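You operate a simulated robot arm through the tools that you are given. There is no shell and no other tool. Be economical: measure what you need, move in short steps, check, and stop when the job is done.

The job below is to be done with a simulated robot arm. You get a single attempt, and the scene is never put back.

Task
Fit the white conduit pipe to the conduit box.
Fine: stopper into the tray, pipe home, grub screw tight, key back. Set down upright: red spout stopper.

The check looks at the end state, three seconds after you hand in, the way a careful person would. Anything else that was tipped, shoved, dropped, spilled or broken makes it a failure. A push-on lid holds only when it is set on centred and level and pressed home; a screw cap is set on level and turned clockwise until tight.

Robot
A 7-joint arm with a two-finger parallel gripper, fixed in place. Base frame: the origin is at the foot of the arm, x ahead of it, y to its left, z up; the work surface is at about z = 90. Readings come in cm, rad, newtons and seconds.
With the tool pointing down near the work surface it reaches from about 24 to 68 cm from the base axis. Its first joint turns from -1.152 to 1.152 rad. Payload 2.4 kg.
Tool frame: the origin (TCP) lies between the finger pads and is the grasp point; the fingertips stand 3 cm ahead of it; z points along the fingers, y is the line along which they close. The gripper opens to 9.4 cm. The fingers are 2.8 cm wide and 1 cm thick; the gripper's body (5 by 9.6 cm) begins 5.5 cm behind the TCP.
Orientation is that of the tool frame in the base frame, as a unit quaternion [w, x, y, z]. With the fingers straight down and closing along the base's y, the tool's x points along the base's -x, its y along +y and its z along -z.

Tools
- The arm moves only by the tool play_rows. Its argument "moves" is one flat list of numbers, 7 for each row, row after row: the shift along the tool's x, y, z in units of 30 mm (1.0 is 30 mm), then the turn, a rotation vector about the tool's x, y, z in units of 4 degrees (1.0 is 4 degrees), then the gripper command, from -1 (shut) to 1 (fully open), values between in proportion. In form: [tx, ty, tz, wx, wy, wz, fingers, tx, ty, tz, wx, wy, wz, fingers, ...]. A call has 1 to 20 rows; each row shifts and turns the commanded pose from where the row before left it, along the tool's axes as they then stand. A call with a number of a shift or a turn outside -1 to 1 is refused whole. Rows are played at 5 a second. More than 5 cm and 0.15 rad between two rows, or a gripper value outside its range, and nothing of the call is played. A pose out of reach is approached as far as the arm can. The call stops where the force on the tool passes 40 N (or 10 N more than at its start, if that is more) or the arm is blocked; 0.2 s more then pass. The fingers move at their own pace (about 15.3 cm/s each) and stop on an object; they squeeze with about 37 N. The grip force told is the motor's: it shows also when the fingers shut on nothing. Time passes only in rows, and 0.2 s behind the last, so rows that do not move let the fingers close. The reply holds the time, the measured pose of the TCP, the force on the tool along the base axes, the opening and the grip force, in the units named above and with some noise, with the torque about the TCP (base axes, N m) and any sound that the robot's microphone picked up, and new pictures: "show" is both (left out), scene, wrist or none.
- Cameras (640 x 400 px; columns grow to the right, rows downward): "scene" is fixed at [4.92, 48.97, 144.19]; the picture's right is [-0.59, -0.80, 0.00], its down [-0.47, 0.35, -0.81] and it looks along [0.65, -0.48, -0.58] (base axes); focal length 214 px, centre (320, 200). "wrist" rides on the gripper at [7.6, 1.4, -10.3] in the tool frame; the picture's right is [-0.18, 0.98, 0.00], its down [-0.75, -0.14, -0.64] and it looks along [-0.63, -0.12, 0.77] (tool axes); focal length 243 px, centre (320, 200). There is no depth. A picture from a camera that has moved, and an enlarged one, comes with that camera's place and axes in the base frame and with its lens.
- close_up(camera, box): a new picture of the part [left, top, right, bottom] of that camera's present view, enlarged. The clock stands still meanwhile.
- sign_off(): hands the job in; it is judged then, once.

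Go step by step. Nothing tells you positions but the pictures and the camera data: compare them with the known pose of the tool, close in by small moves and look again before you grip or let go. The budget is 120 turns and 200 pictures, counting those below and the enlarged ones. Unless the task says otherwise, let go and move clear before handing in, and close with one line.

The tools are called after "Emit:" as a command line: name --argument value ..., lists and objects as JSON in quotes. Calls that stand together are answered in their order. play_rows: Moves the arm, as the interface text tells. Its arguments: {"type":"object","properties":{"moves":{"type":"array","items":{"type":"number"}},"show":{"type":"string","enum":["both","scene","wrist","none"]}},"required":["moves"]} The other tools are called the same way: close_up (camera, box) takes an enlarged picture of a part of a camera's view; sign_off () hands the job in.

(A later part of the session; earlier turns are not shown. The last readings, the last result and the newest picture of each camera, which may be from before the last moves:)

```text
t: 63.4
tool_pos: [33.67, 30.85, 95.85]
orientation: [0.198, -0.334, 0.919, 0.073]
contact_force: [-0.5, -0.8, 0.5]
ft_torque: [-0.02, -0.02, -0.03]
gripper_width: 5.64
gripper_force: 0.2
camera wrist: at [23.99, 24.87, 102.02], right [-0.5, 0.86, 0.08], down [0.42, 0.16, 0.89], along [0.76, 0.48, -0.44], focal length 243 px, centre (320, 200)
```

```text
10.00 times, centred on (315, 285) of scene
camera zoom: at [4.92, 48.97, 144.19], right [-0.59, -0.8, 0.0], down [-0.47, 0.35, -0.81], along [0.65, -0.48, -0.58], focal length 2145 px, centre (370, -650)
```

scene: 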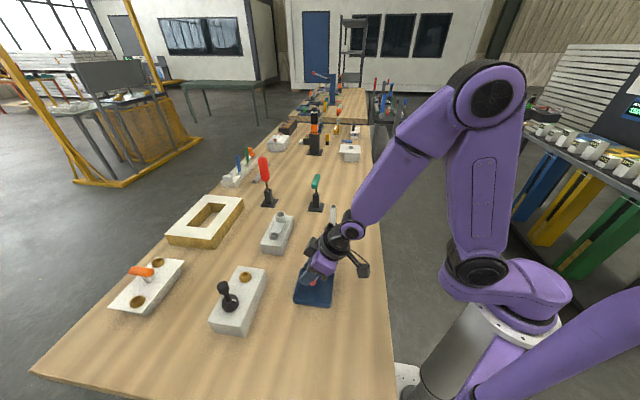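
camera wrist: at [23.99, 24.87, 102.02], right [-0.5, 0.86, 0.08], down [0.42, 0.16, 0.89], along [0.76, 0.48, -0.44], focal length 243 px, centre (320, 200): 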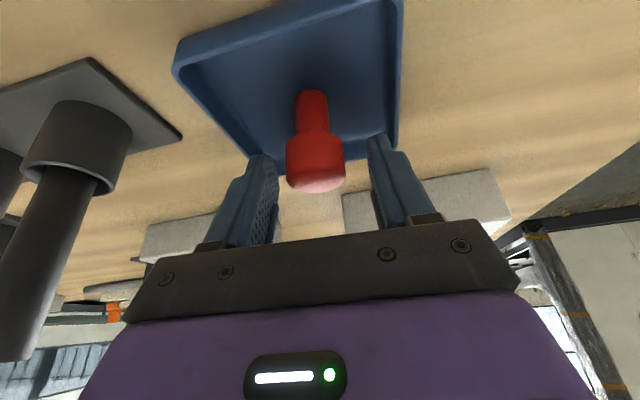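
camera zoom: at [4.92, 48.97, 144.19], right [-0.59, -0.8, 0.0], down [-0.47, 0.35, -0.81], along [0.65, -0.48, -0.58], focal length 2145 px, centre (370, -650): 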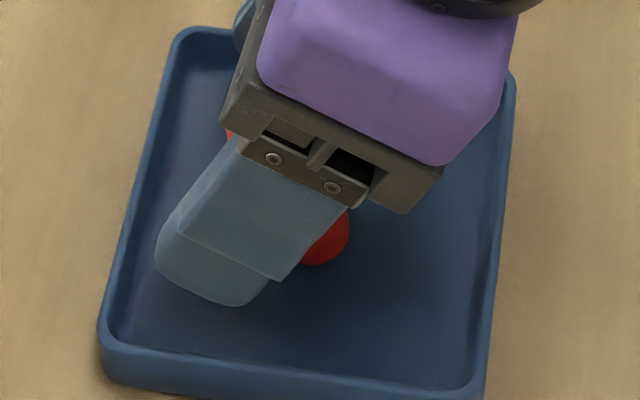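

Emit:
close_up --camera "wrist" --box '[250, 70, 390, 210]'

Emit:
play_rows --moves '[0, 0, 0, 0, 0, 0, 0.2, 0, 0, 0, 0, 0, 0, 0.2]' --show "none"

Emit:
close_up --camera "scene" --box '[295, 265, 335, 305]'

Emit:
close_up --camera "wrist" --box '[250, 70, 390, 210]'

```text
2.86 times, centred on (320, 140) of wrist
camera zoom: at [23.99, 24.87, 102.02], right [-0.5, 0.86, 0.08], down [0.42, 0.16, 0.89], along [0.76, 0.48, -0.44], focal length 693 px, centre (320, 371)
```

zoom: 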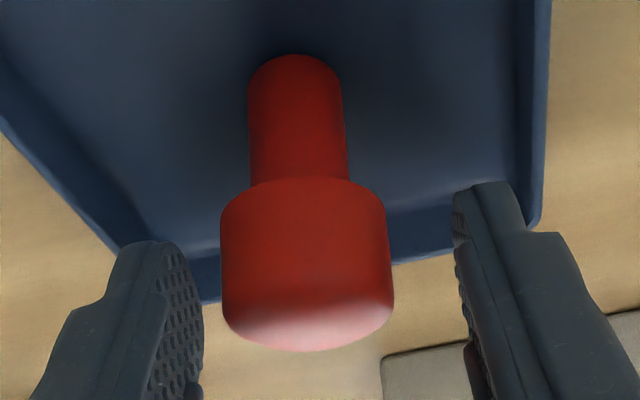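

```text
t: 64.0
tool_pos: [33.46, 30.76, 95.69]
orientation: [0.197, -0.334, 0.919, 0.073]
contact_force: [-0.2, -0.2, -0.8]
ft_torque: [0.01, -0.01, 0.0]
gripper_width: 5.63
gripper_force: 0.1
```

```text
10.00 times, centred on (315, 285) of scene
camera zoom: at [4.92, 48.97, 144.19], right [-0.59, -0.8, 0.0], down [-0.47, 0.35, -0.81], along [0.65, -0.48, -0.58], focal length 2145 px, centre (370, -650)
```

zoom: 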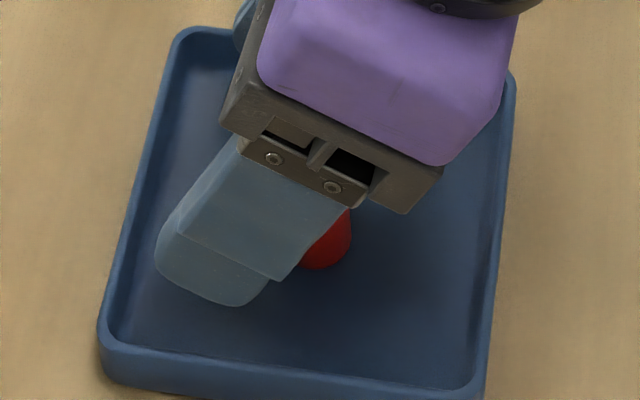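

```text
2.86 times, centred on (320, 140) of wrist
camera zoom: at [23.99, 24.87, 102.02], right [-0.5, 0.86, 0.08], down [0.42, 0.16, 0.89], along [0.76, 0.48, -0.44], focal length 693 px, centre (320, 371)
```

zoom: 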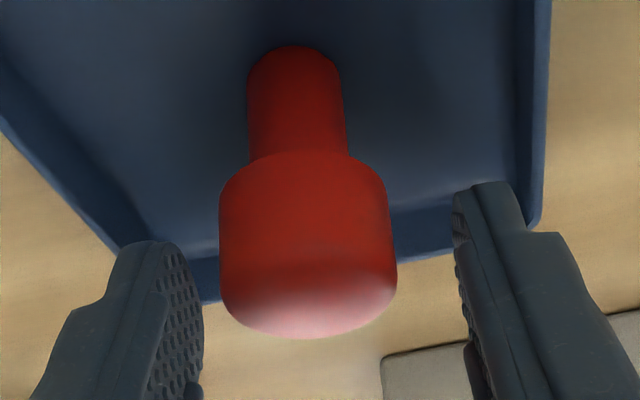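

Emit:
play_rows --moves '[0, 0, 0, 0, 0, 0, 0.2]' --show "none"

Emit:
close_up --camera "wrist" --box '[250, 70, 390, 210]'

```text
t: 64.4
tool_pos: [33.58, 30.76, 95.86]
orientation: [0.198, -0.334, 0.919, 0.073]
contact_force: [-0.3, 0.0, 0.3]
ft_torque: [0.03, 0.0, 0.0]
gripper_width: 5.65
gripper_force: 0.1
```

```text
2.86 times, centred on (320, 140) of wrist
camera zoom: at [23.99, 24.87, 102.02], right [-0.5, 0.86, 0.08], down [0.42, 0.16, 0.89], along [0.76, 0.48, -0.44], focal length 693 px, centre (320, 371)
```

zoom: 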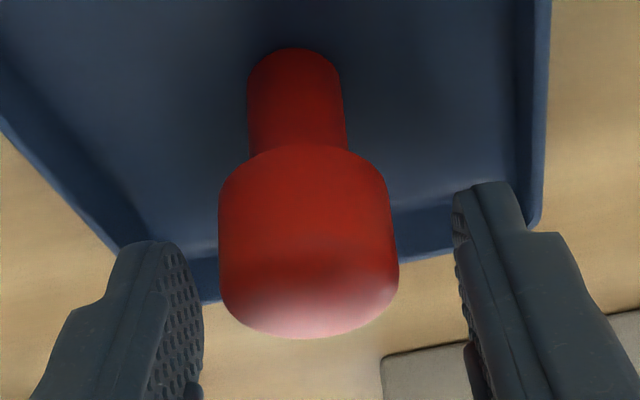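

Emit:
play_rows --moves '[0, 0, 0, 0, 0, 0, 0.2, 0, 0, 0, 0, 0, 0, 0.2]' --show "none"

Emit:
close_up --camera "wrist" --box '[250, 70, 390, 210]'

```text
t: 65.0
tool_pos: [33.57, 30.89, 95.78]
orientation: [0.198, -0.334, 0.919, 0.073]
contact_force: [-0.2, -0.4, 0.6]
ft_torque: [0.01, 0.03, 0.01]
gripper_width: 5.64
gripper_force: 0.2
```

```text
2.86 times, centred on (320, 140) of wrist
camera zoom: at [23.99, 24.87, 102.02], right [-0.5, 0.86, 0.08], down [0.42, 0.16, 0.89], along [0.76, 0.48, -0.44], focal length 693 px, centre (320, 371)
```

zoom: 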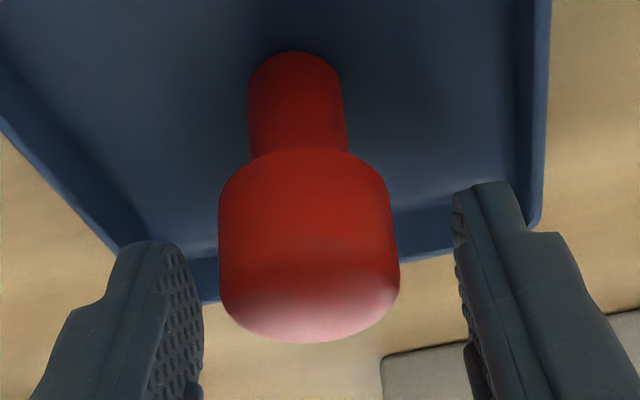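

It's rocking gently and recovering. I'll wait for it to settle before moving.

Emit:
play_rows --moves '[0, 0, 0, 0, 0, 0, 0.2, 0, 0, 0, 0, 0, 0, 0.2, 0, 0, 0, 0, 0, 0, 0.2, 0, 0, 0, 0, 0, 0, 0.2, 0, 0, 0, 0, 0, 0, 0.2, 0, 0, 0, 0, 0, 0, 0.2, 0, 0, 0, 0, 0, 0, 0.2, 0, 0, 0, 0, 0, 0, 0.2, 0, 0, 0, 0, 0, 0, 0.2, 0, 0, 0, 0, 0, 0, 0.2, 0, 0, 0, 0, 0, 0, 0.2, 0, 0, 0, 0, 0, 0, 0.2]' --show "none"

Emit:
close_up --camera "wrist" --box '[250, 70, 390, 210]'

Emit:
close_up --camera "scene" --box '[295, 265, 335, 305]'

```text
t: 67.6
tool_pos: [33.52, 30.85, 95.75]
orientation: [0.198, -0.334, 0.919, 0.073]
contact_force: [0.0, 0.3, 0.5]
ft_torque: [-0.04, -0.01, 0.0]
gripper_width: 5.63
gripper_force: 0.0
```

```text
2.86 times, centred on (320, 140) of wrist
camera zoom: at [23.99, 24.87, 102.02], right [-0.5, 0.86, 0.08], down [0.42, 0.16, 0.89], along [0.76, 0.48, -0.44], focal length 693 px, centre (320, 371)
```

zoom: 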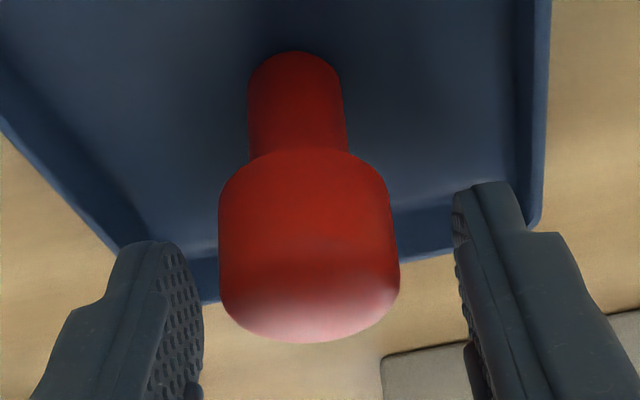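

```text
10.00 times, centred on (315, 285) of scene
camera zoom: at [4.92, 48.97, 144.19], right [-0.59, -0.8, 0.0], down [-0.47, 0.35, -0.81], along [0.65, -0.48, -0.58], focal length 2145 px, centre (370, -650)
```

zoom: 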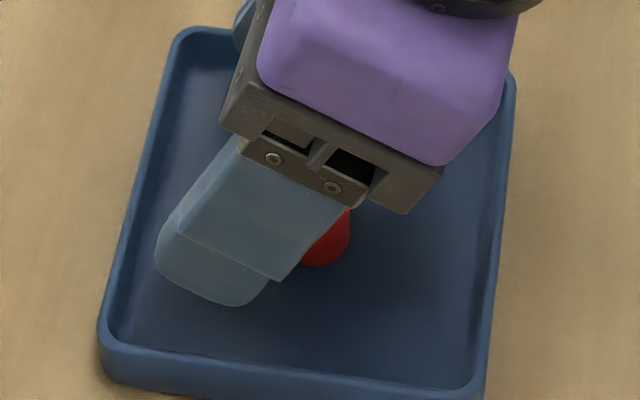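

Settled and standing. I'll retreat slowly along the finger direction.

Emit:
play_rows --moves '[0, 0, -0.15, 0, 0, 0, 0.2, 0, 0, -0.3, 0, 0, 0, 0.2, 0, 0, -0.5, 0, 0, 0, 0.2, 0, 0, -0.7, 0, 0, 0, 0.2, 0, 0, -0.9, 0, 0, 0, 0.2, 0, 0, -0.9, 0, 0, 0, 0.2, 0, 0, 0, 0, 0, 0, 0.2]' --show "scene"

Emit:
close_up --camera "scene" --box '[285, 255, 345, 315]'

```text
t: 69.2
tool_pos: [30.18, 28.08, 105.36]
orientation: [0.196, -0.335, 0.919, 0.072]
contact_force: [-0.2, 0.5, 0.6]
ft_torque: [-0.02, -0.01, -0.03]
gripper_width: 5.68
gripper_force: 0.0
```

scene: 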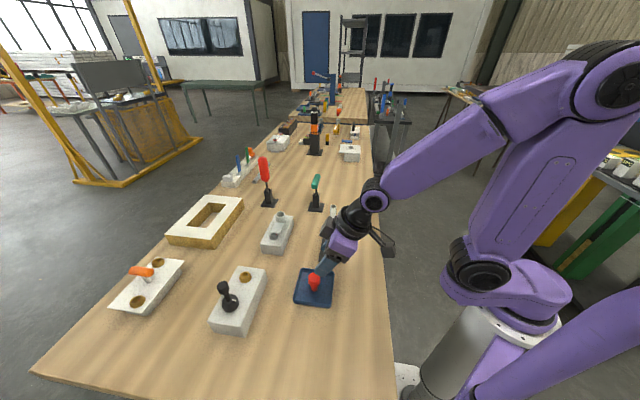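

```text
6.67 times, centred on (315, 285) of scene
camera zoom: at [4.92, 48.97, 144.19], right [-0.59, -0.8, 0.0], down [-0.47, 0.35, -0.81], along [0.65, -0.48, -0.58], focal length 1430 px, centre (353, -367)
```

zoom: 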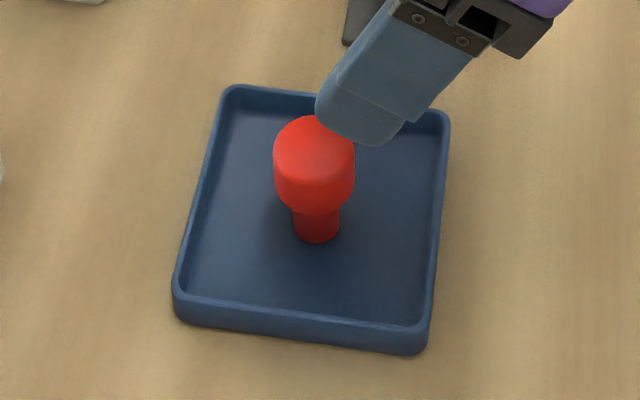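

The red stopper stands upright in the tray. Next the white pipe: its top triangulates to (46.25, 13.2, 102.3). I'll rise, level the tool and turn it back to yaw 0.

Emit:
play_rows --moves '[-0.3, 0, -0.68, 0, 0, 0, 0.2, -0.3, 0, -0.68, 0, 0, 0, 0.2, -0.3, 0, -0.68, 0, 0, 0, 0.2, 0, 0, 0, 0, 1, 0, 0.2, 0, 0, 0, 0, 1, 0, 0.2, 0, 0, 0, 0, 1, 0, 0.2, 0, 0, 0, 0, 1, 0, 0.2, 0, 0, 0, 0, 1, 0, 0.2, 0, 0, 0, 0, 1, 0, 0.2, 0, 0, 0, 0, 0, 1, 0.2, 0, 0, 0, 0, 0, 1, 0.2, 0, 0, 0, 0, 0, 1, 0.2, 0, 0, 0, 0, 0, 1, 0.2, 0, 0, 0, 0, 0, 1, 0.2, 0, 0, 0, 0, 0, 1, 0.2, 0, 0, 0, 0, 0, 1, 0.2, 0, 0, 0, 0, 0, 1, 0.2, 0, 0, 0, 0, 0, 1, 0.2, 0, 0, 0, 0, 0, 1, 0.2, 0, 0, 0, 0, 0, 0, 0.2]' --show "wrist"

```text
t: 73.4
tool_pos: [30.34, 28.12, 111.95]
orientation: [0.002, 0.001, 1.0, 0.002]
contact_force: [0.0, -0.4, -0.4]
ft_torque: [-0.01, -0.01, -0.01]
gripper_width: 5.66
gripper_force: 0.1
camera wrist: at [22.51, 29.63, 122.13], right [0.18, 0.98, 0.0], down [0.75, -0.14, 0.64], along [0.63, -0.12, -0.77], focal length 243 px, centre (320, 200)
```

wrist: 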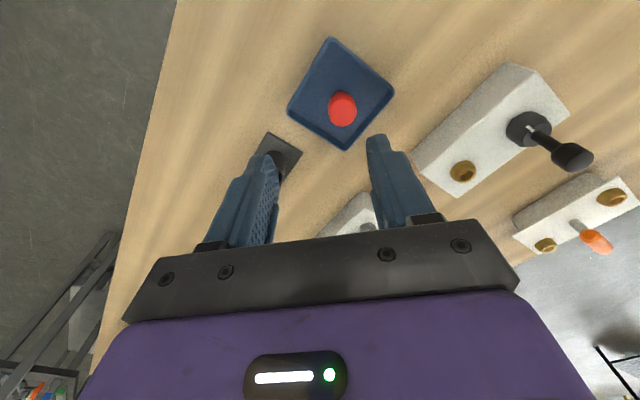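

Emit:
play_rows --moves '[-0.883, -0.83, 0, 0, 0, 0, 0.2, -0.883, -0.83, 0, 0, 0, 0, 0.2, -0.883, -0.83, 0, 0, 0, 0, 0.2, -0.883, -0.83, 0, 0, 0, 0, 0.2, -0.883, -0.83, 0, 0, 0, 0, 0.2, -0.883, -0.83, 0, 0, 0, 0, 0.2, 0, 0, 0, 0, 0, 0, 0.2]' --show "both"

Emit:
close_up --camera "scene" --box '[300, 180, 370, 270]'

Emit:
close_up --camera "wrist" --box '[240, 40, 400, 200]'

```text
t: 75.0
tool_pos: [46.24, 12.94, 111.8]
orientation: [0.002, 0.001, 1.0, 0.001]
contact_force: [-0.2, 0.2, 0.3]
ft_torque: [-0.01, 0.03, -0.02]
gripper_width: 5.63
gripper_force: 0.1
camera wrist: at [38.49, 14.54, 122.09], right [0.18, 0.98, 0.0], down [0.75, -0.14, 0.64], along [0.63, -0.11, -0.77], focal length 243 px, centre (320, 200)
```

scene: 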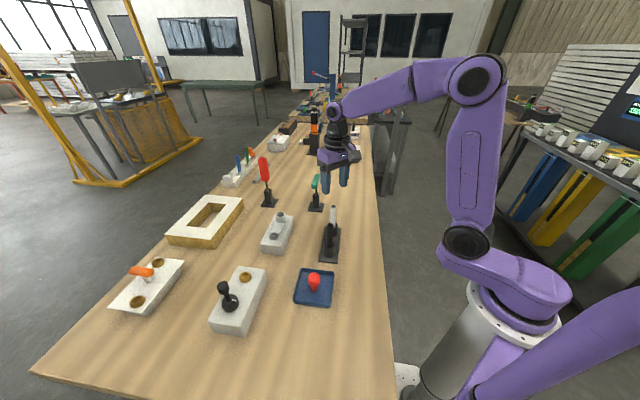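
wrist: 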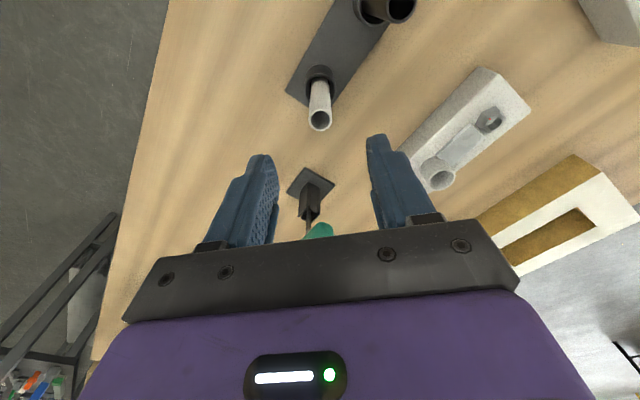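

```text
4.44 times, centred on (335, 225) of scene
camera zoom: at [4.93, 48.97, 144.19], right [-0.59, -0.8, 0.0], down [-0.47, 0.35, -0.81], along [0.65, -0.48, -0.58], focal length 953 px, centre (253, 89)
```

zoom: 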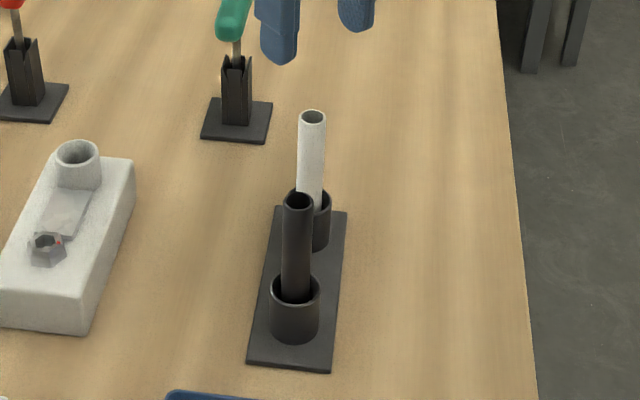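

```text
2.50 times, centred on (320, 120) of wrist
camera zoom: at [38.49, 14.54, 122.09], right [0.18, 0.98, 0.0], down [0.75, -0.14, 0.64], along [0.63, -0.11, -0.77], focal length 606 px, centre (320, 400)
```

zoom: 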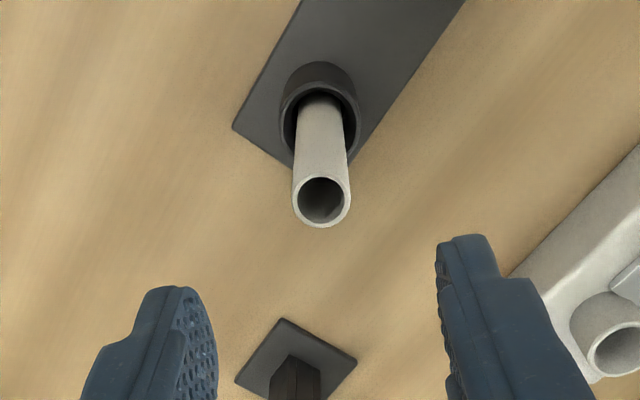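

The pipe is centred between the fingers. I'll descend and grip at TCP z≈100.

Emit:
play_rows --moves '[0, 0.087, 0.655, 0, 0, 0, 0.2, 0, 0, 0.655, 0, 0, 0, 0.1, 0, 0, 0.655, 0, 0, 0, 0, 0, 0, 0.655, 0, 0, 0, 0, 0, 0, 0.655, 0, 0, 0, 0, 0, 0, 0.655, 0, 0, 0, 0, 0, 0, 0, 0, 0, 0, 0]' --show "wrist"

Emit:
close_up --camera "scene" --box '[300, 180, 370, 270]'

```text
t: 76.6
tool_pos: [46.26, 13.41, 100.06]
orientation: [0.002, 0.0, 1.0, 0.002]
contact_force: [-0.9, 0.1, -0.1]
ft_torque: [-0.01, 0.01, -0.01]
gripper_width: 4.71
gripper_force: 0.1
camera wrist: at [38.46, 14.96, 110.29], right [0.18, 0.98, 0.0], down [0.75, -0.14, 0.64], along [0.63, -0.11, -0.77], focal length 243 px, centre (320, 200)
```

wrist: 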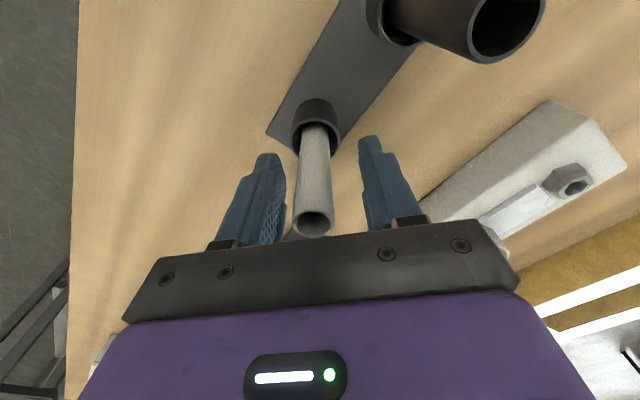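

```text
4.44 times, centred on (335, 225) of scene
camera zoom: at [4.92, 48.97, 144.19], right [-0.59, -0.8, 0.0], down [-0.47, 0.35, -0.81], along [0.65, -0.48, -0.58], focal length 953 px, centre (253, 89)
```

zoom: 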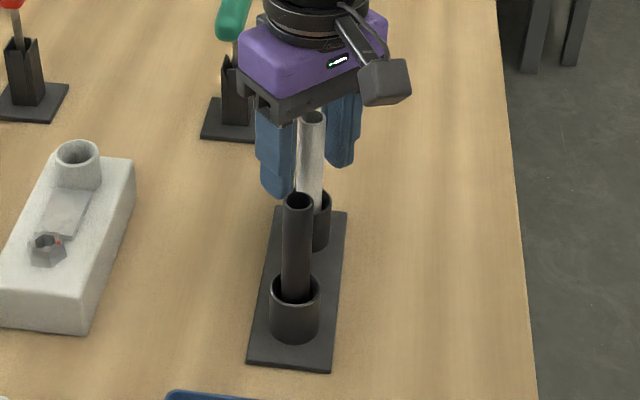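

Emit:
play_rows --moves '[0, -0.05, 0, 0, 0, 0, 0, 0, 0, 0, 0, 0, 0, -0.4, 0, 0, 0, 0, 0, 0, -1, 0, 0, 0, 0, 0, 0, -1, 0, 0, -0.2, 0, 0, 0, -1, 0, 0, -0.6, 0, 0, 0, -1, 0, 0, -0.8, 0, 0, 0, -1, 0, 0, -0.9, 0, 0, 0, -1, 0, 0, -0.9, 0, 0, 0, -1, 0, 0, -0.9, 0, 0, 0, -1, 0, 0, -0.4, 0, 0, 0, -1, 0, 0, 0, 0, 0, 0, -1]' --show "both"

Emit:
close_up --camera "scene" --box '[300, 130, 370, 230]'

Emit:
close_up --camera "wrist" --box '[260, 80, 380, 240]'

```text
t: 79.2
tool_pos: [45.98, 13.22, 114.19]
orientation: [0.002, 0.0, 1.0, 0.001]
contact_force: [-0.7, 0.5, -0.3]
ft_torque: [0.02, -0.01, -0.01]
gripper_width: 1.91
gripper_force: 36.8
camera wrist: at [38.38, 14.76, 124.42], right [0.18, 0.98, 0.0], down [0.75, -0.14, 0.64], along [0.63, -0.11, -0.77], focal length 243 px, centre (320, 200)
```

scene: 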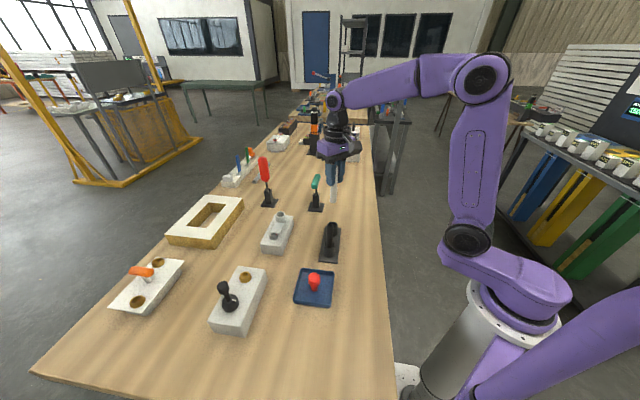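
wrist: 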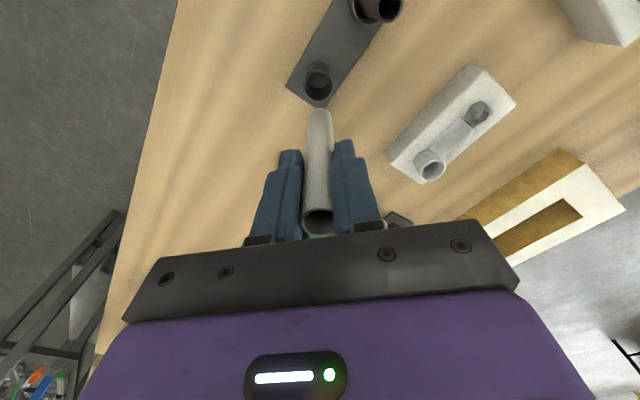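

```text
4.00 times, centred on (335, 180) of scene
camera zoom: at [4.92, 48.97, 144.19], right [-0.59, -0.8, 0.0], down [-0.47, 0.35, -0.81], along [0.65, -0.48, -0.58], focal length 858 px, centre (260, 280)
```

zoom: 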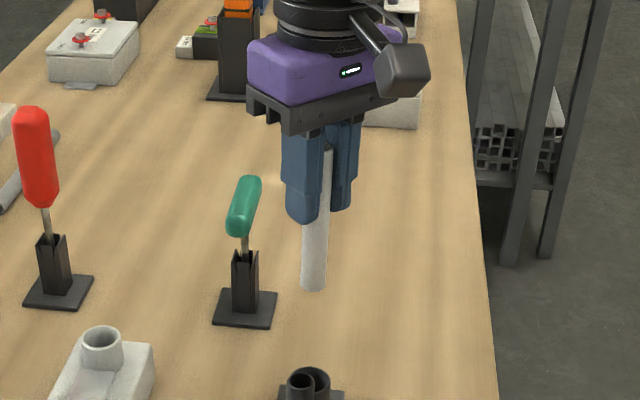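

```text
2.50 times, centred on (320, 160) of wrist
camera zoom: at [38.38, 14.76, 124.42], right [0.18, 0.98, 0.0], down [0.75, -0.14, 0.64], along [0.63, -0.11, -0.77], focal length 606 px, centre (320, 300)
```

zoom: 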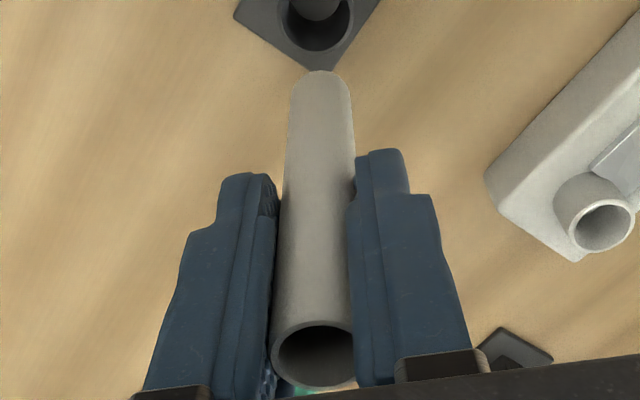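

The pipe is held (1.91 cm) and nearly vertical. I'll carry it above the spout at about (58.15, 26.42).

Emit:
play_rows --moves '[-0.811, 0.88, 0, 0, 0, 0, -1, -0.811, 0.88, 0, 0, 0, 0, -1, -0.811, 0.88, 0, 0, 0, 0, -1, -0.811, 0.88, 0, 0, 0, 0, -1, -0.811, 0.88, 0, 0, 0, 0, -1, 0, 0, 0.5, 0, 0, 0, -1, 0, 0, 0.6, 0, 0, 0, -1, 0, 0, 0.3, 0, 0, 0, -1, 0, 0, 0, 0, 0, 0, -1]' --show "both"

Emit:
close_up --camera "scene" --box '[255, 160, 325, 260]'

Emit:
close_up --camera "wrist" --box '[260, 50, 380, 210]'

```text
t: 81.2
tool_pos: [58.35, 26.51, 109.95]
orientation: [0.002, 0.0, 1.0, 0.002]
contact_force: [0.0, -0.1, -1.0]
ft_torque: [-0.01, 0.0, 0.02]
gripper_width: 1.89
gripper_force: 36.7
camera wrist: at [50.56, 28.0, 120.24], right [0.18, 0.98, 0.0], down [0.75, -0.14, 0.64], along [0.63, -0.11, -0.77], focal length 243 px, centre (320, 200)
```

scene: 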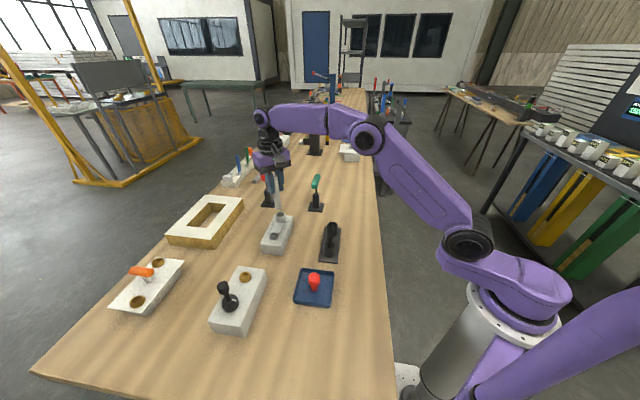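
wrist: 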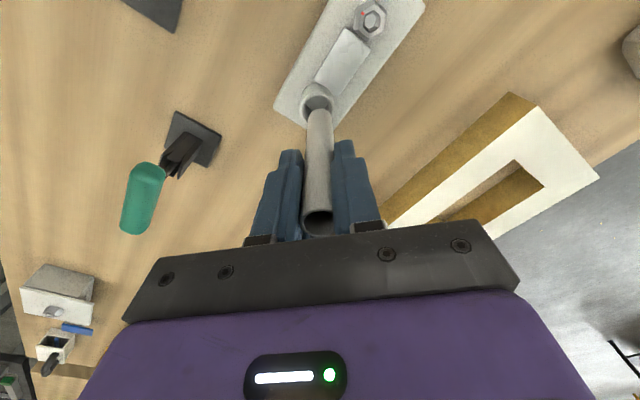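

```text
4.00 times, centred on (290, 210) of scene
camera zoom: at [4.92, 48.97, 144.19], right [-0.59, -0.8, 0.0], down [-0.47, 0.35, -0.81], along [0.65, -0.48, -0.58], focal length 858 px, centre (440, 160)
```

zoom: 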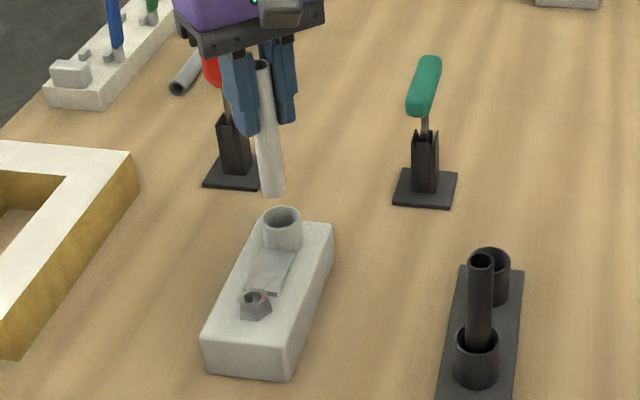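

```text
2.50 times, centred on (320, 130) of wrist
camera zoom: at [50.56, 28.0, 120.24], right [0.18, 0.98, 0.0], down [0.75, -0.14, 0.64], along [0.63, -0.11, -0.77], focal length 606 px, centre (320, 375)
```

zoom: 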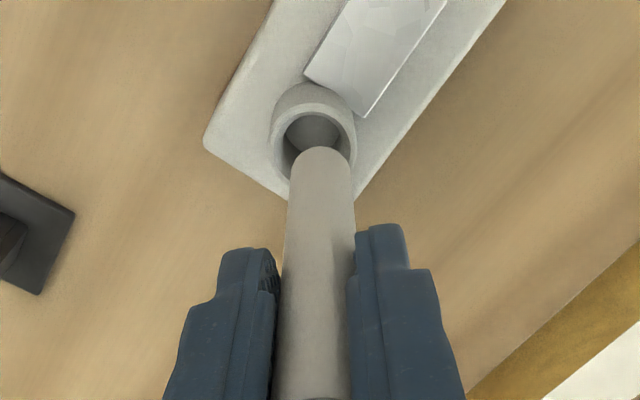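

The pipe leans about 4° (bottom toward +x) and 1° (toward +y). I'll correct that by a small tool rotation and look again.

Emit:
play_rows --moves '[0, 0, 0, 0.3, 1, 0, -1, 0, 0, 0, 0, 0, 0, -1, 0, 0, 0, 0, 0, 0, -1]' --show "none"

Emit:
close_up --camera "scene" --box '[265, 170, 305, 230]'

Emit:
close_up --camera "wrist" --box '[260, 50, 380, 210]'

```text
t: 82.0
tool_pos: [58.34, 26.49, 110.08]
orientation: [-0.034, 0.0, 0.999, -0.009]
contact_force: [-0.2, 0.4, -0.7]
ft_torque: [-0.01, 0.01, 0.0]
gripper_width: 1.89
gripper_force: 37.3
```

```text
6.67 times, centred on (285, 200) of scene
camera zoom: at [4.92, 48.97, 144.19], right [-0.59, -0.8, 0.0], down [-0.47, 0.35, -0.81], along [0.65, -0.48, -0.58], focal length 1430 px, centre (553, 200)
```

zoom: 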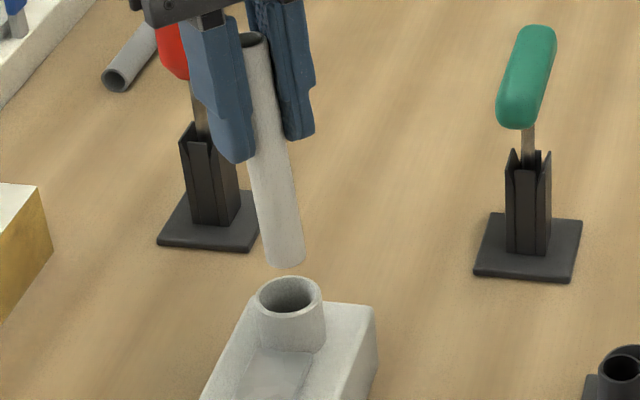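

```text
2.50 times, centred on (320, 130) of wrist
camera zoom: at [51.28, 28.22, 120.74], right [0.18, 0.98, -0.03], down [0.8, -0.13, 0.59], along [0.58, -0.13, -0.81], focal length 606 px, centre (320, 375)
```

zoom: 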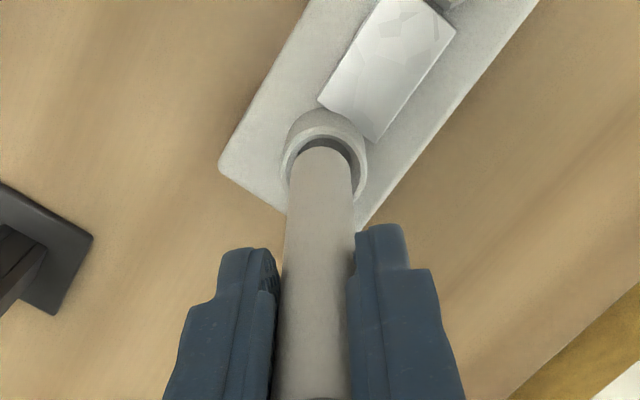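

Now vertical within about 0.6°. The pipe's bottom is at (57.8, 26.45) and the spout's centre at (58.34, 26.33), so I'll shift by that and come closer.

Emit:
play_rows --moves '[-0.183, -0.04, 0, 0, 0, 0, -1, -0.03, 0, 0.55, 0, 0, 0, -1, 0, 0, 0, 0, 0, 0, -1, 0, 0, 0, 0, 0, 0, -1]' --show "none"

Emit:
close_up --camera "scene" --box '[265, 190, 305, 240]'

Emit:
close_up --camera "wrist" --box '[280, 80, 360, 180]'

```text
t: 83.0
tool_pos: [58.76, 26.23, 108.49]
orientation: [-0.033, -0.001, 0.999, -0.009]
contact_force: [1.6, 1.1, -0.4]
ft_torque: [-0.02, -0.03, 0.0]
gripper_width: 1.9
gripper_force: 36.6
```

```text
8.00 times, centred on (285, 215) of scene
camera zoom: at [4.92, 48.97, 144.19], right [-0.59, -0.8, 0.0], down [-0.47, 0.35, -0.81], along [0.65, -0.48, -0.58], focal length 1716 px, centre (600, 80)
```

zoom: 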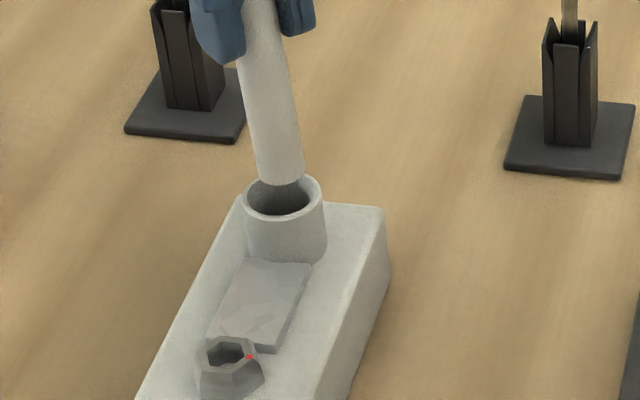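

```text
4.00 times, centred on (320, 130) of wrist
camera zoom: at [51.8, 28.03, 119.08], right [0.18, 0.98, -0.03], down [0.8, -0.13, 0.59], along [0.58, -0.13, -0.81], focal length 970 px, centre (320, 480)
```

zoom: 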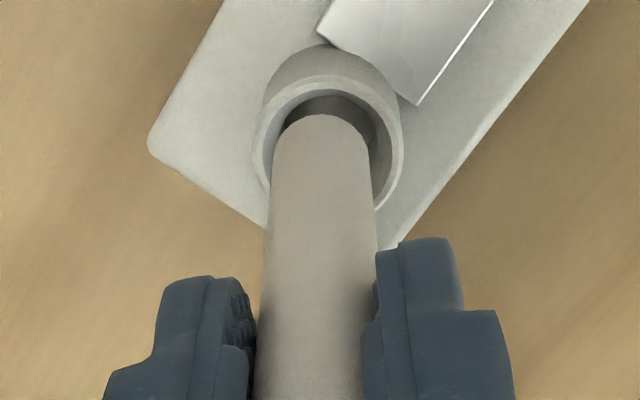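

The bore has several millimetres of clearance and the pipe is aligned within 2 mm. I'll descend into the spout.

Emit:
play_rows --moves '[-0.04, 0.03, 0, 0, 0, 0, -1, -0.02, 0.006, 0.3, 0, 0, 0, -1, -0.02, 0.006, 0.3, 0, 0, 0, -1, -0.014, 0.004, 0.2, 0, 0, 0, -1, 0, 0, 0, 0, 0, 0, -1]' --show "none"

Emit:
close_up --camera "scene" --box '[265, 190, 305, 240]'

Emit:
close_up --camera "wrist" --box '[280, 80, 360, 180]'

```text
t: 84.2
tool_pos: [58.84, 26.32, 105.97]
orientation: [-0.033, 0.0, 0.999, -0.008]
contact_force: [0.7, -0.3, -0.3]
ft_torque: [-0.07, -0.14, -0.01]
gripper_width: 1.91
gripper_force: 36.9
```

```text
8.00 times, centred on (285, 215) of scene
camera zoom: at [4.93, 48.97, 144.19], right [-0.59, -0.8, 0.0], down [-0.47, 0.35, -0.81], along [0.65, -0.48, -0.58], focal length 1716 px, centre (600, 80)
```

zoom: 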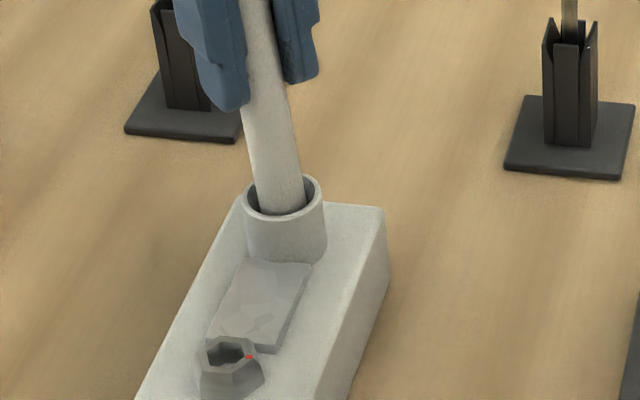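

```text
4.00 times, centred on (320, 130) of wrist
camera zoom: at [51.94, 28.1, 116.67], right [0.18, 0.98, -0.03], down [0.79, -0.13, 0.59], along [0.58, -0.13, -0.8], focal length 970 px, centre (320, 480)
```

zoom: 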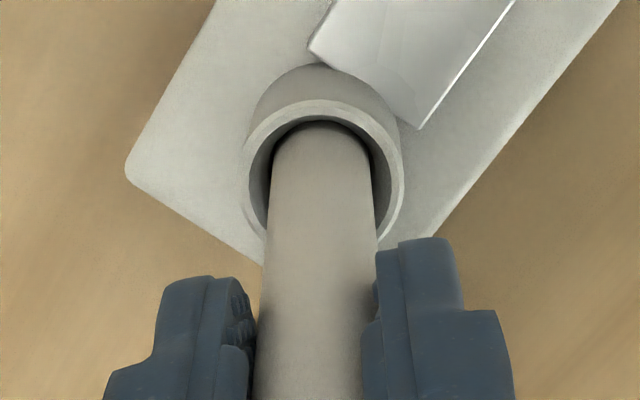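

Emit:
play_rows --moves '[0.06, 0, 0, 0, 0, 0, -1, -0.007, 0.002, 0.1, 0, 0, 0, -1, -0.007, 0.002, 0.1, 0, 0, 0, -1, -0.007, 0.002, 0.1, 0, 0, 0, -1, 0, 0, 0, 0, 0, 0, -1]' --show "none"

Emit:
close_up --camera "scene" --box '[265, 190, 305, 240]'

```text
t: 85.4
tool_pos: [58.92, 26.24, 105.15]
orientation: [-0.032, 0.001, 0.999, -0.009]
contact_force: [12.3, -4.7, 3.7]
ft_torque: [-0.34, -1.05, 0.04]
gripper_width: 1.93
gripper_force: 37.0
```

```text
8.00 times, centred on (285, 215) of scene
camera zoom: at [4.95, 48.95, 144.19], right [-0.59, -0.8, 0.0], down [-0.47, 0.35, -0.81], along [0.65, -0.48, -0.58], focal length 1716 px, centre (600, 80)
```

zoom: 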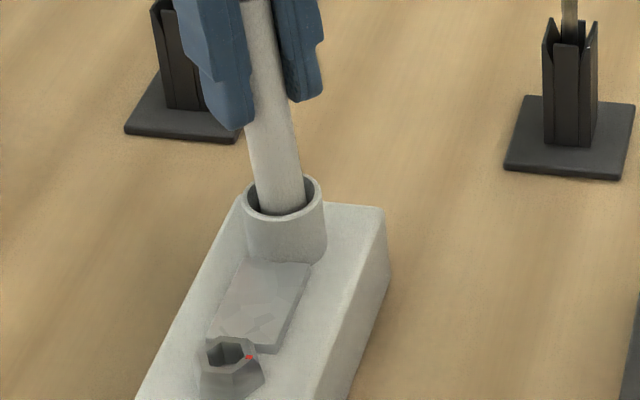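

The pipe's foot is pressing the −x wall, so it's slightly over-tilted. I'll undo the shift and rotate back about 1.2°.

Emit:
play_rows --moves '[-0.05, 0, 0, 0, 0, 0, -1, 0, 0, 0, 0, -0.3, 0, -1, 0, 0, 0, 0, 0, 0, -1]' --show "none"

```text
t: 86.2
tool_pos: [58.75, 26.48, 105.06]
orientation: [-0.025, 0.0, 1.0, -0.008]
contact_force: [0.2, -4.3, -2.0]
ft_torque: [-0.31, -0.05, 0.02]
gripper_width: 1.89
gripper_force: 37.5
```

Emit:
play_rows --moves '[0, -0.05, 0, 0, 0, 0, -1, -0.005, 0.0, 0.07, 0, 0, 0, -1, -0.005, 0.0, 0.07, 0, 0, 0, -1, 0, 0, 0, 0, 0, 0, -1]' --show "none"

Emit:
close_up --camera "scene" --box '[265, 190, 305, 240]'

```text
t: 87.2
tool_pos: [58.99, 26.34, 104.57]
orientation: [-0.022, 0.001, 1.0, -0.009]
contact_force: [0.7, 0.6, -0.6]
ft_torque: [0.03, -0.01, -0.01]
gripper_width: 1.88
gripper_force: 37.3
```

```text
8.00 times, centred on (285, 215) of scene
camera zoom: at [4.92, 48.97, 144.19], right [-0.59, -0.8, 0.0], down [-0.47, 0.35, -0.81], along [0.65, -0.48, -0.58], focal length 1716 px, centre (600, 80)
```

zoom: 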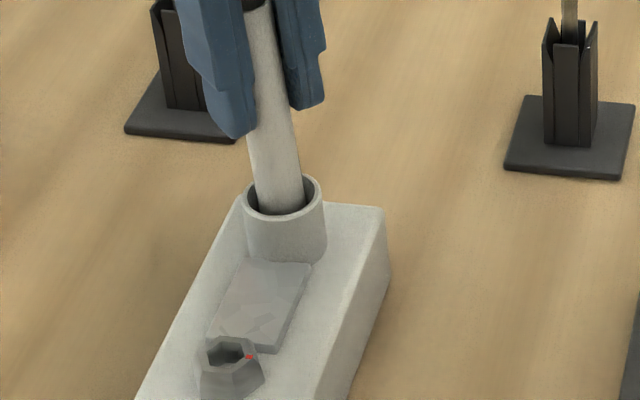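

Free of side forces. Continuing down in small steps.

Emit:
play_rows --moves '[-0.004, 0.0, 0.07, 0, 0, 0, -1, -0.004, 0.0, 0.07, 0, 0, 0, -1, -0.004, 0.0, 0.07, 0, 0, 0, -1, 0, 0, 0, 0, 0, 0, -1]' --show "none"

```text
t: 88.2
tool_pos: [58.93, 26.16, 104.06]
orientation: [-0.023, 0.0, 1.0, -0.008]
contact_force: [0.2, -1.2, -0.5]
ft_torque: [0.01, 0.04, -0.01]
gripper_width: 1.9
gripper_force: 37.1
```

Emit:
play_rows --moves '[-0.004, 0.0, 0.1, 0, 0, 0, -1, -0.004, 0.0, 0.1, 0, 0, 0, -1, -0.004, 0.0, 0.1, 0, 0, 0, -1, 0, 0, 0, 0, 0, 0, -1]' --show "none"

Emit:
close_up --camera "scene" --box '[265, 190, 305, 240]'

```text
t: 89.2
tool_pos: [59.0, 26.29, 103.52]
orientation: [-0.018, 0.0, 1.0, -0.007]
contact_force: [1.7, -0.5, 33.3]
ft_torque: [-0.01, -0.31, -0.03]
gripper_width: 1.93
gripper_force: 36.8
```

```text
8.00 times, centred on (285, 215) of scene
camera zoom: at [4.86, 48.94, 144.2], right [-0.59, -0.8, 0.0], down [-0.47, 0.35, -0.81], along [0.65, -0.48, -0.58], focal length 1716 px, centre (600, 80)
```

zoom: 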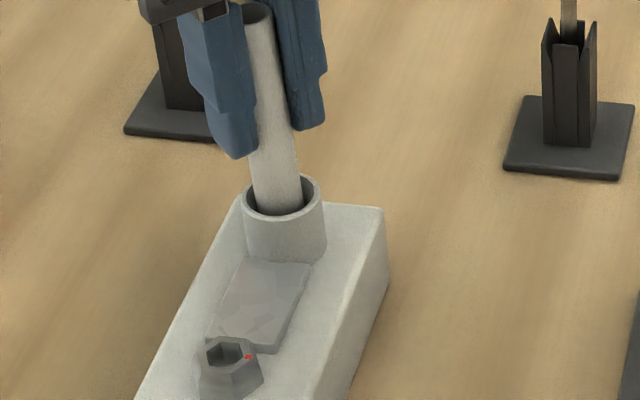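

Firm vertical stop at 33 N. I'll wiggle slightly under light pressure to verify it's truly bottomed, not on a ledge.

Emit:
play_rows --moves '[0.05, 0, -0.03, 0, 0, 0, -1, 0.03, 0.03, 0.01, 0, 0, 0, -1, 0, -0.06, 0.015, 0, 0, 0, -1, 0, 0.03, 0.01, 0, 0, 0, -1, 0, 0, 0, 0, 0, 0, -1]' --show "none"

```text
t: 90.4
tool_pos: [58.73, 26.29, 103.5]
orientation: [-0.02, 0.0, 1.0, -0.007]
contact_force: [4.8, 0.6, 26.1]
ft_torque: [0.07, -0.64, 0.0]
gripper_width: 1.89
gripper_force: 36.9
```

Same depth, so the pipe is home. I'll unload and release, then rise.

Emit:
play_rows --moves '[-0.02, 0, -0.04, 0, 0, 0, -1, 0, 0, 0, 0, 0, 0, -1, 0, 0, 0, 0, 0, 0, -0.4, 0, 0, 0, 0, 0, 0, 0.2, 0, 0, 0, 0, 0, 0, 0.2, 0, 0, -0.3, 0, 0, 0, 0.2, 0, 0, -0.6, 0, 0, 0, 0.2, 0, 0, -0.9, 0, 0, 0, 0.2, 0, 0, -0.9, 0, 0, 0, 0.2, 0, 0, -0.9, 0, 0, 0, 0.2, 0, 0, 0, -0.3, -0.6, 0, 0.2, 0, 0, 0, 0, 0, 0, 0.2]' --show "both"

Emit:
close_up --camera "scene" --box '[255, 170, 335, 270]'

Emit:
close_up --camera "wrist" --box '[260, 0, 420, 160]'

```text
t: 93.0
tool_pos: [58.65, 26.29, 114.06]
orientation: [-0.004, 0.0, 1.0, 0.002]
contact_force: [0.1, -1.5, 0.0]
ft_torque: [0.03, -0.01, 0.0]
gripper_width: 5.65
gripper_force: 0.1
out of reach, approached as far as the arm can: row 10
camera wrist: at [50.99, 27.77, 124.29], right [0.18, 0.98, 0.0], down [0.76, -0.14, 0.64], along [0.63, -0.11, -0.77], focal length 243 px, centre (320, 200)
```

scene: 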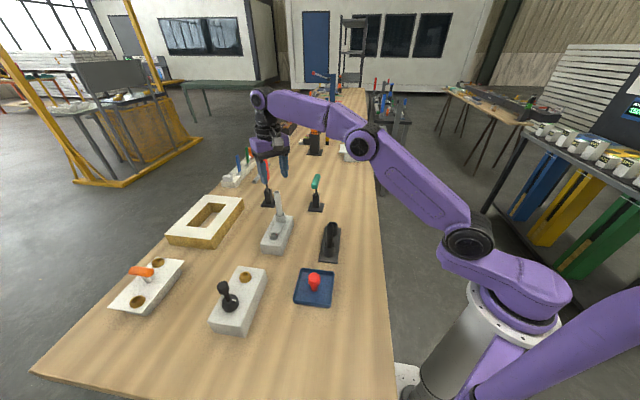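
wrist: 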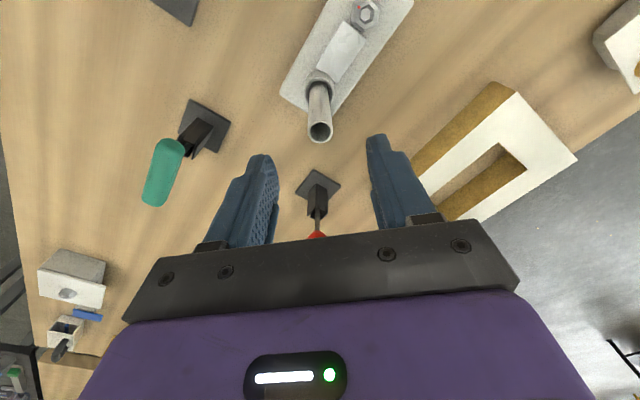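

```text
4.00 times, centred on (295, 220) of scene
camera zoom: at [4.92, 48.97, 144.19], right [-0.59, -0.8, 0.0], down [-0.47, 0.35, -0.81], along [0.65, -0.48, -0.58], focal length 858 px, centre (420, 120)
```

zoom: 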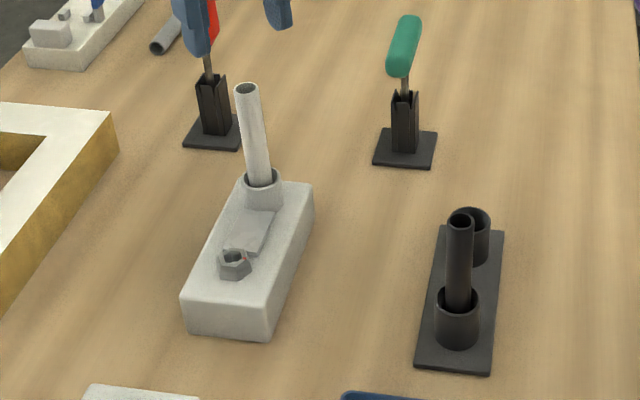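

```text
2.50 times, centred on (340, 80) of wrist
camera zoom: at [50.99, 27.77, 124.29], right [0.18, 0.98, 0.0], down [0.76, -0.14, 0.64], along [0.63, -0.11, -0.77], focal length 606 px, centre (270, 500)
```

zoom: 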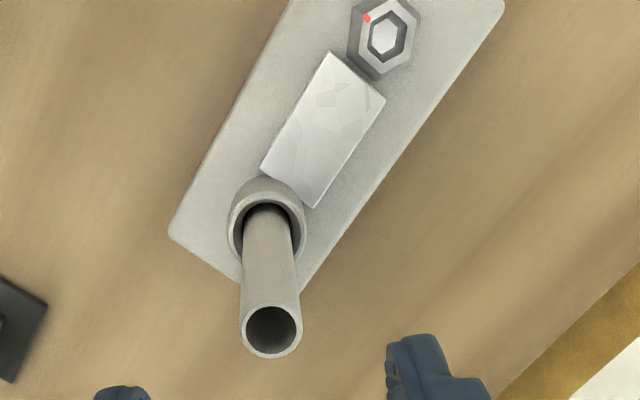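

The pipe stands seated in the spout. Now the green T-handle key: I'll move to view it.

Emit:
play_rows --moves '[0.412, -0.871, 0, 0, 0, 0, 0.2, 0.412, -0.871, 0, 0, 0, 0, 0.2, 0.412, -0.871, 0, 0, 0, 0, 0.2, 0.412, -0.871, 0, 0, 0, 0, 0.2, 0.412, -0.871, 0, 0, 0, 0, 0.2, 0.412, -0.871, 0, 0, 0, 0, 0.2, 0.412, -0.871, 0, 0, 0, 0, 0.2, 0, 0, 0, 0, 0, 0, 0.2]' --show "wrist"

Emit:
close_up --camera "wrist" --box '[240, 100, 400, 260]'

Emit:
close_up --camera "scene" --box '[295, 165, 335, 220]'

```text
t: 94.8
tool_pos: [49.84, 7.9, 113.94]
orientation: [-0.002, 0.0, 1.0, 0.003]
contact_force: [0.5, 0.7, 0.1]
ft_torque: [-0.01, -0.04, 0.01]
gripper_width: 5.67
gripper_force: 0.0
camera wrist: at [42.24, 9.37, 124.18], right [0.18, 0.98, 0.0], down [0.76, -0.14, 0.64], along [0.63, -0.11, -0.77], focal length 243 px, centre (320, 200)
```

wrist: 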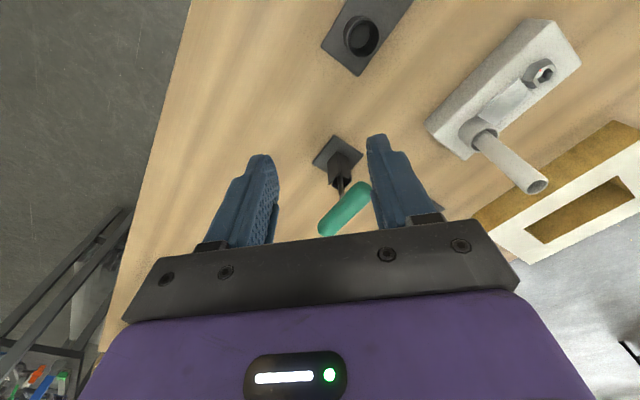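

```text
2.50 times, centred on (320, 180) of wrist
camera zoom: at [42.24, 9.37, 124.18], right [0.18, 0.98, 0.0], down [0.76, -0.14, 0.64], along [0.63, -0.11, -0.77], focal length 606 px, centre (320, 250)
```

zoom: 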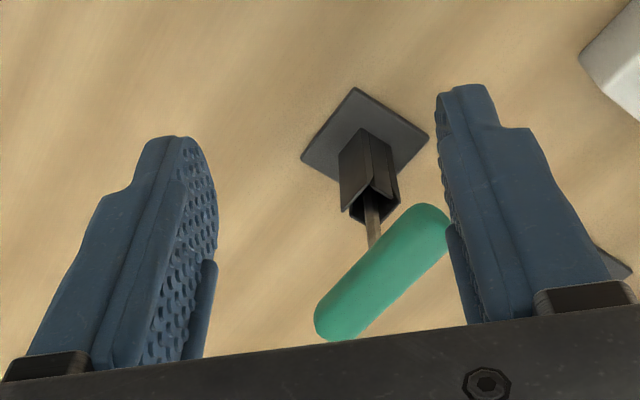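

```text
7.27 times, centred on (315, 192) of scene
camera zoom: at [4.92, 48.97, 144.19], right [-0.59, -0.8, 0.0], down [-0.47, 0.35, -0.81], along [0.65, -0.48, -0.58], focal length 1560 px, centre (356, 254)
```

zoom: 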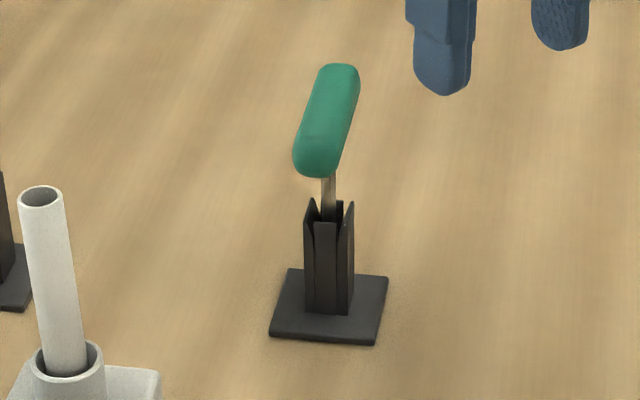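

The handle's centre is at about (61.6, 8.8, 102.9), with the bar along (0.69, −0.72). I'll yaw the gripper by −46° and move above it.

Emit:
play_rows --moves '[0, 0, 0, 0, 0, 0.96, 0.2, 0, 0, 0, 0, 0, 0.96, 0.2, 0, 0, 0, 0, 0, 0.96, 0.2, 0, 0, 0, 0, 0, 0.96, 0.2, 0, 0, 0, 0, 0, 0.96, 0.2, 0, 0, 0, 0, 0, 0.96, 0.2, 0, 0, 0, 0, 0, 0.96, 0.2, 0, 0, 0, 0, 0, 0.96, 0.2, 0, 0, 0, 0, 0, 0.96, 0.2, 0, 0, 0, 0, 0, 0.96, 0.2, 0, 0, 0, 0, 0, 0.96, 0.2, 0, 0, 0, 0, 0, 0.96, 0.2, -0.63, 0.757, 0, 0, 0, 0, 0.2, -0.63, 0.757, 0, 0, 0, 0, 0.2, -0.63, 0.757, 0, 0, 0, 0, 0.2, -0.63, 0.757, 0, 0, 0, 0, 0.2, 0, 0, 0.4, 0, 0, 0, 0.2, 0, 0, 0, 0, 0, 0, 0.2]' --show "wrist"

Emit:
close_up --camera "scene" --box '[295, 145, 345, 215]'

```text
t: 98.6
tool_pos: [61.85, 8.83, 112.68]
orientation: [-0.002, 0.39, 0.921, 0.001]
contact_force: [0.2, 0.0, -0.2]
ft_torque: [0.0, 0.02, -0.01]
gripper_width: 5.62
gripper_force: 0.1
camera wrist: at [57.47, 15.42, 122.93], right [0.84, 0.55, 0.0], down [0.42, -0.64, 0.64], along [0.35, -0.53, -0.77], focal length 243 px, centre (320, 200)
```

wrist: 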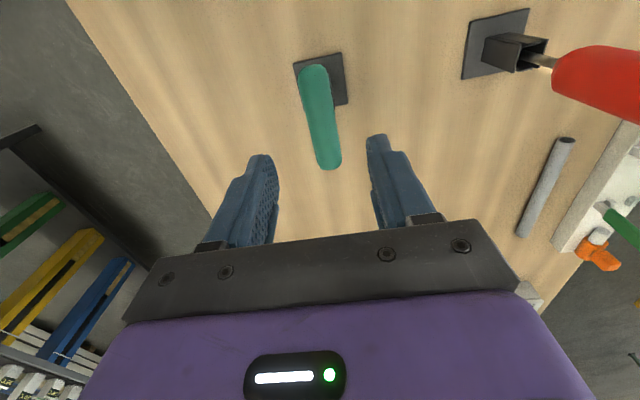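

```text
5.71 times, centred on (320, 180) of scene
camera zoom: at [4.92, 48.97, 144.19], right [-0.59, -0.8, 0.0], down [-0.47, 0.35, -0.81], along [0.65, -0.48, -0.58], focal length 1226 px, centre (320, 314)
```

zoom: 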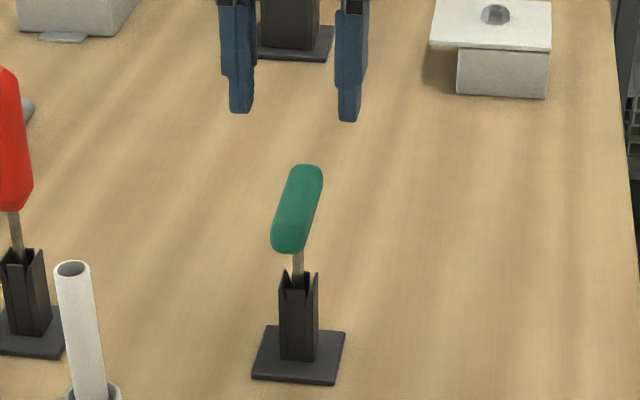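

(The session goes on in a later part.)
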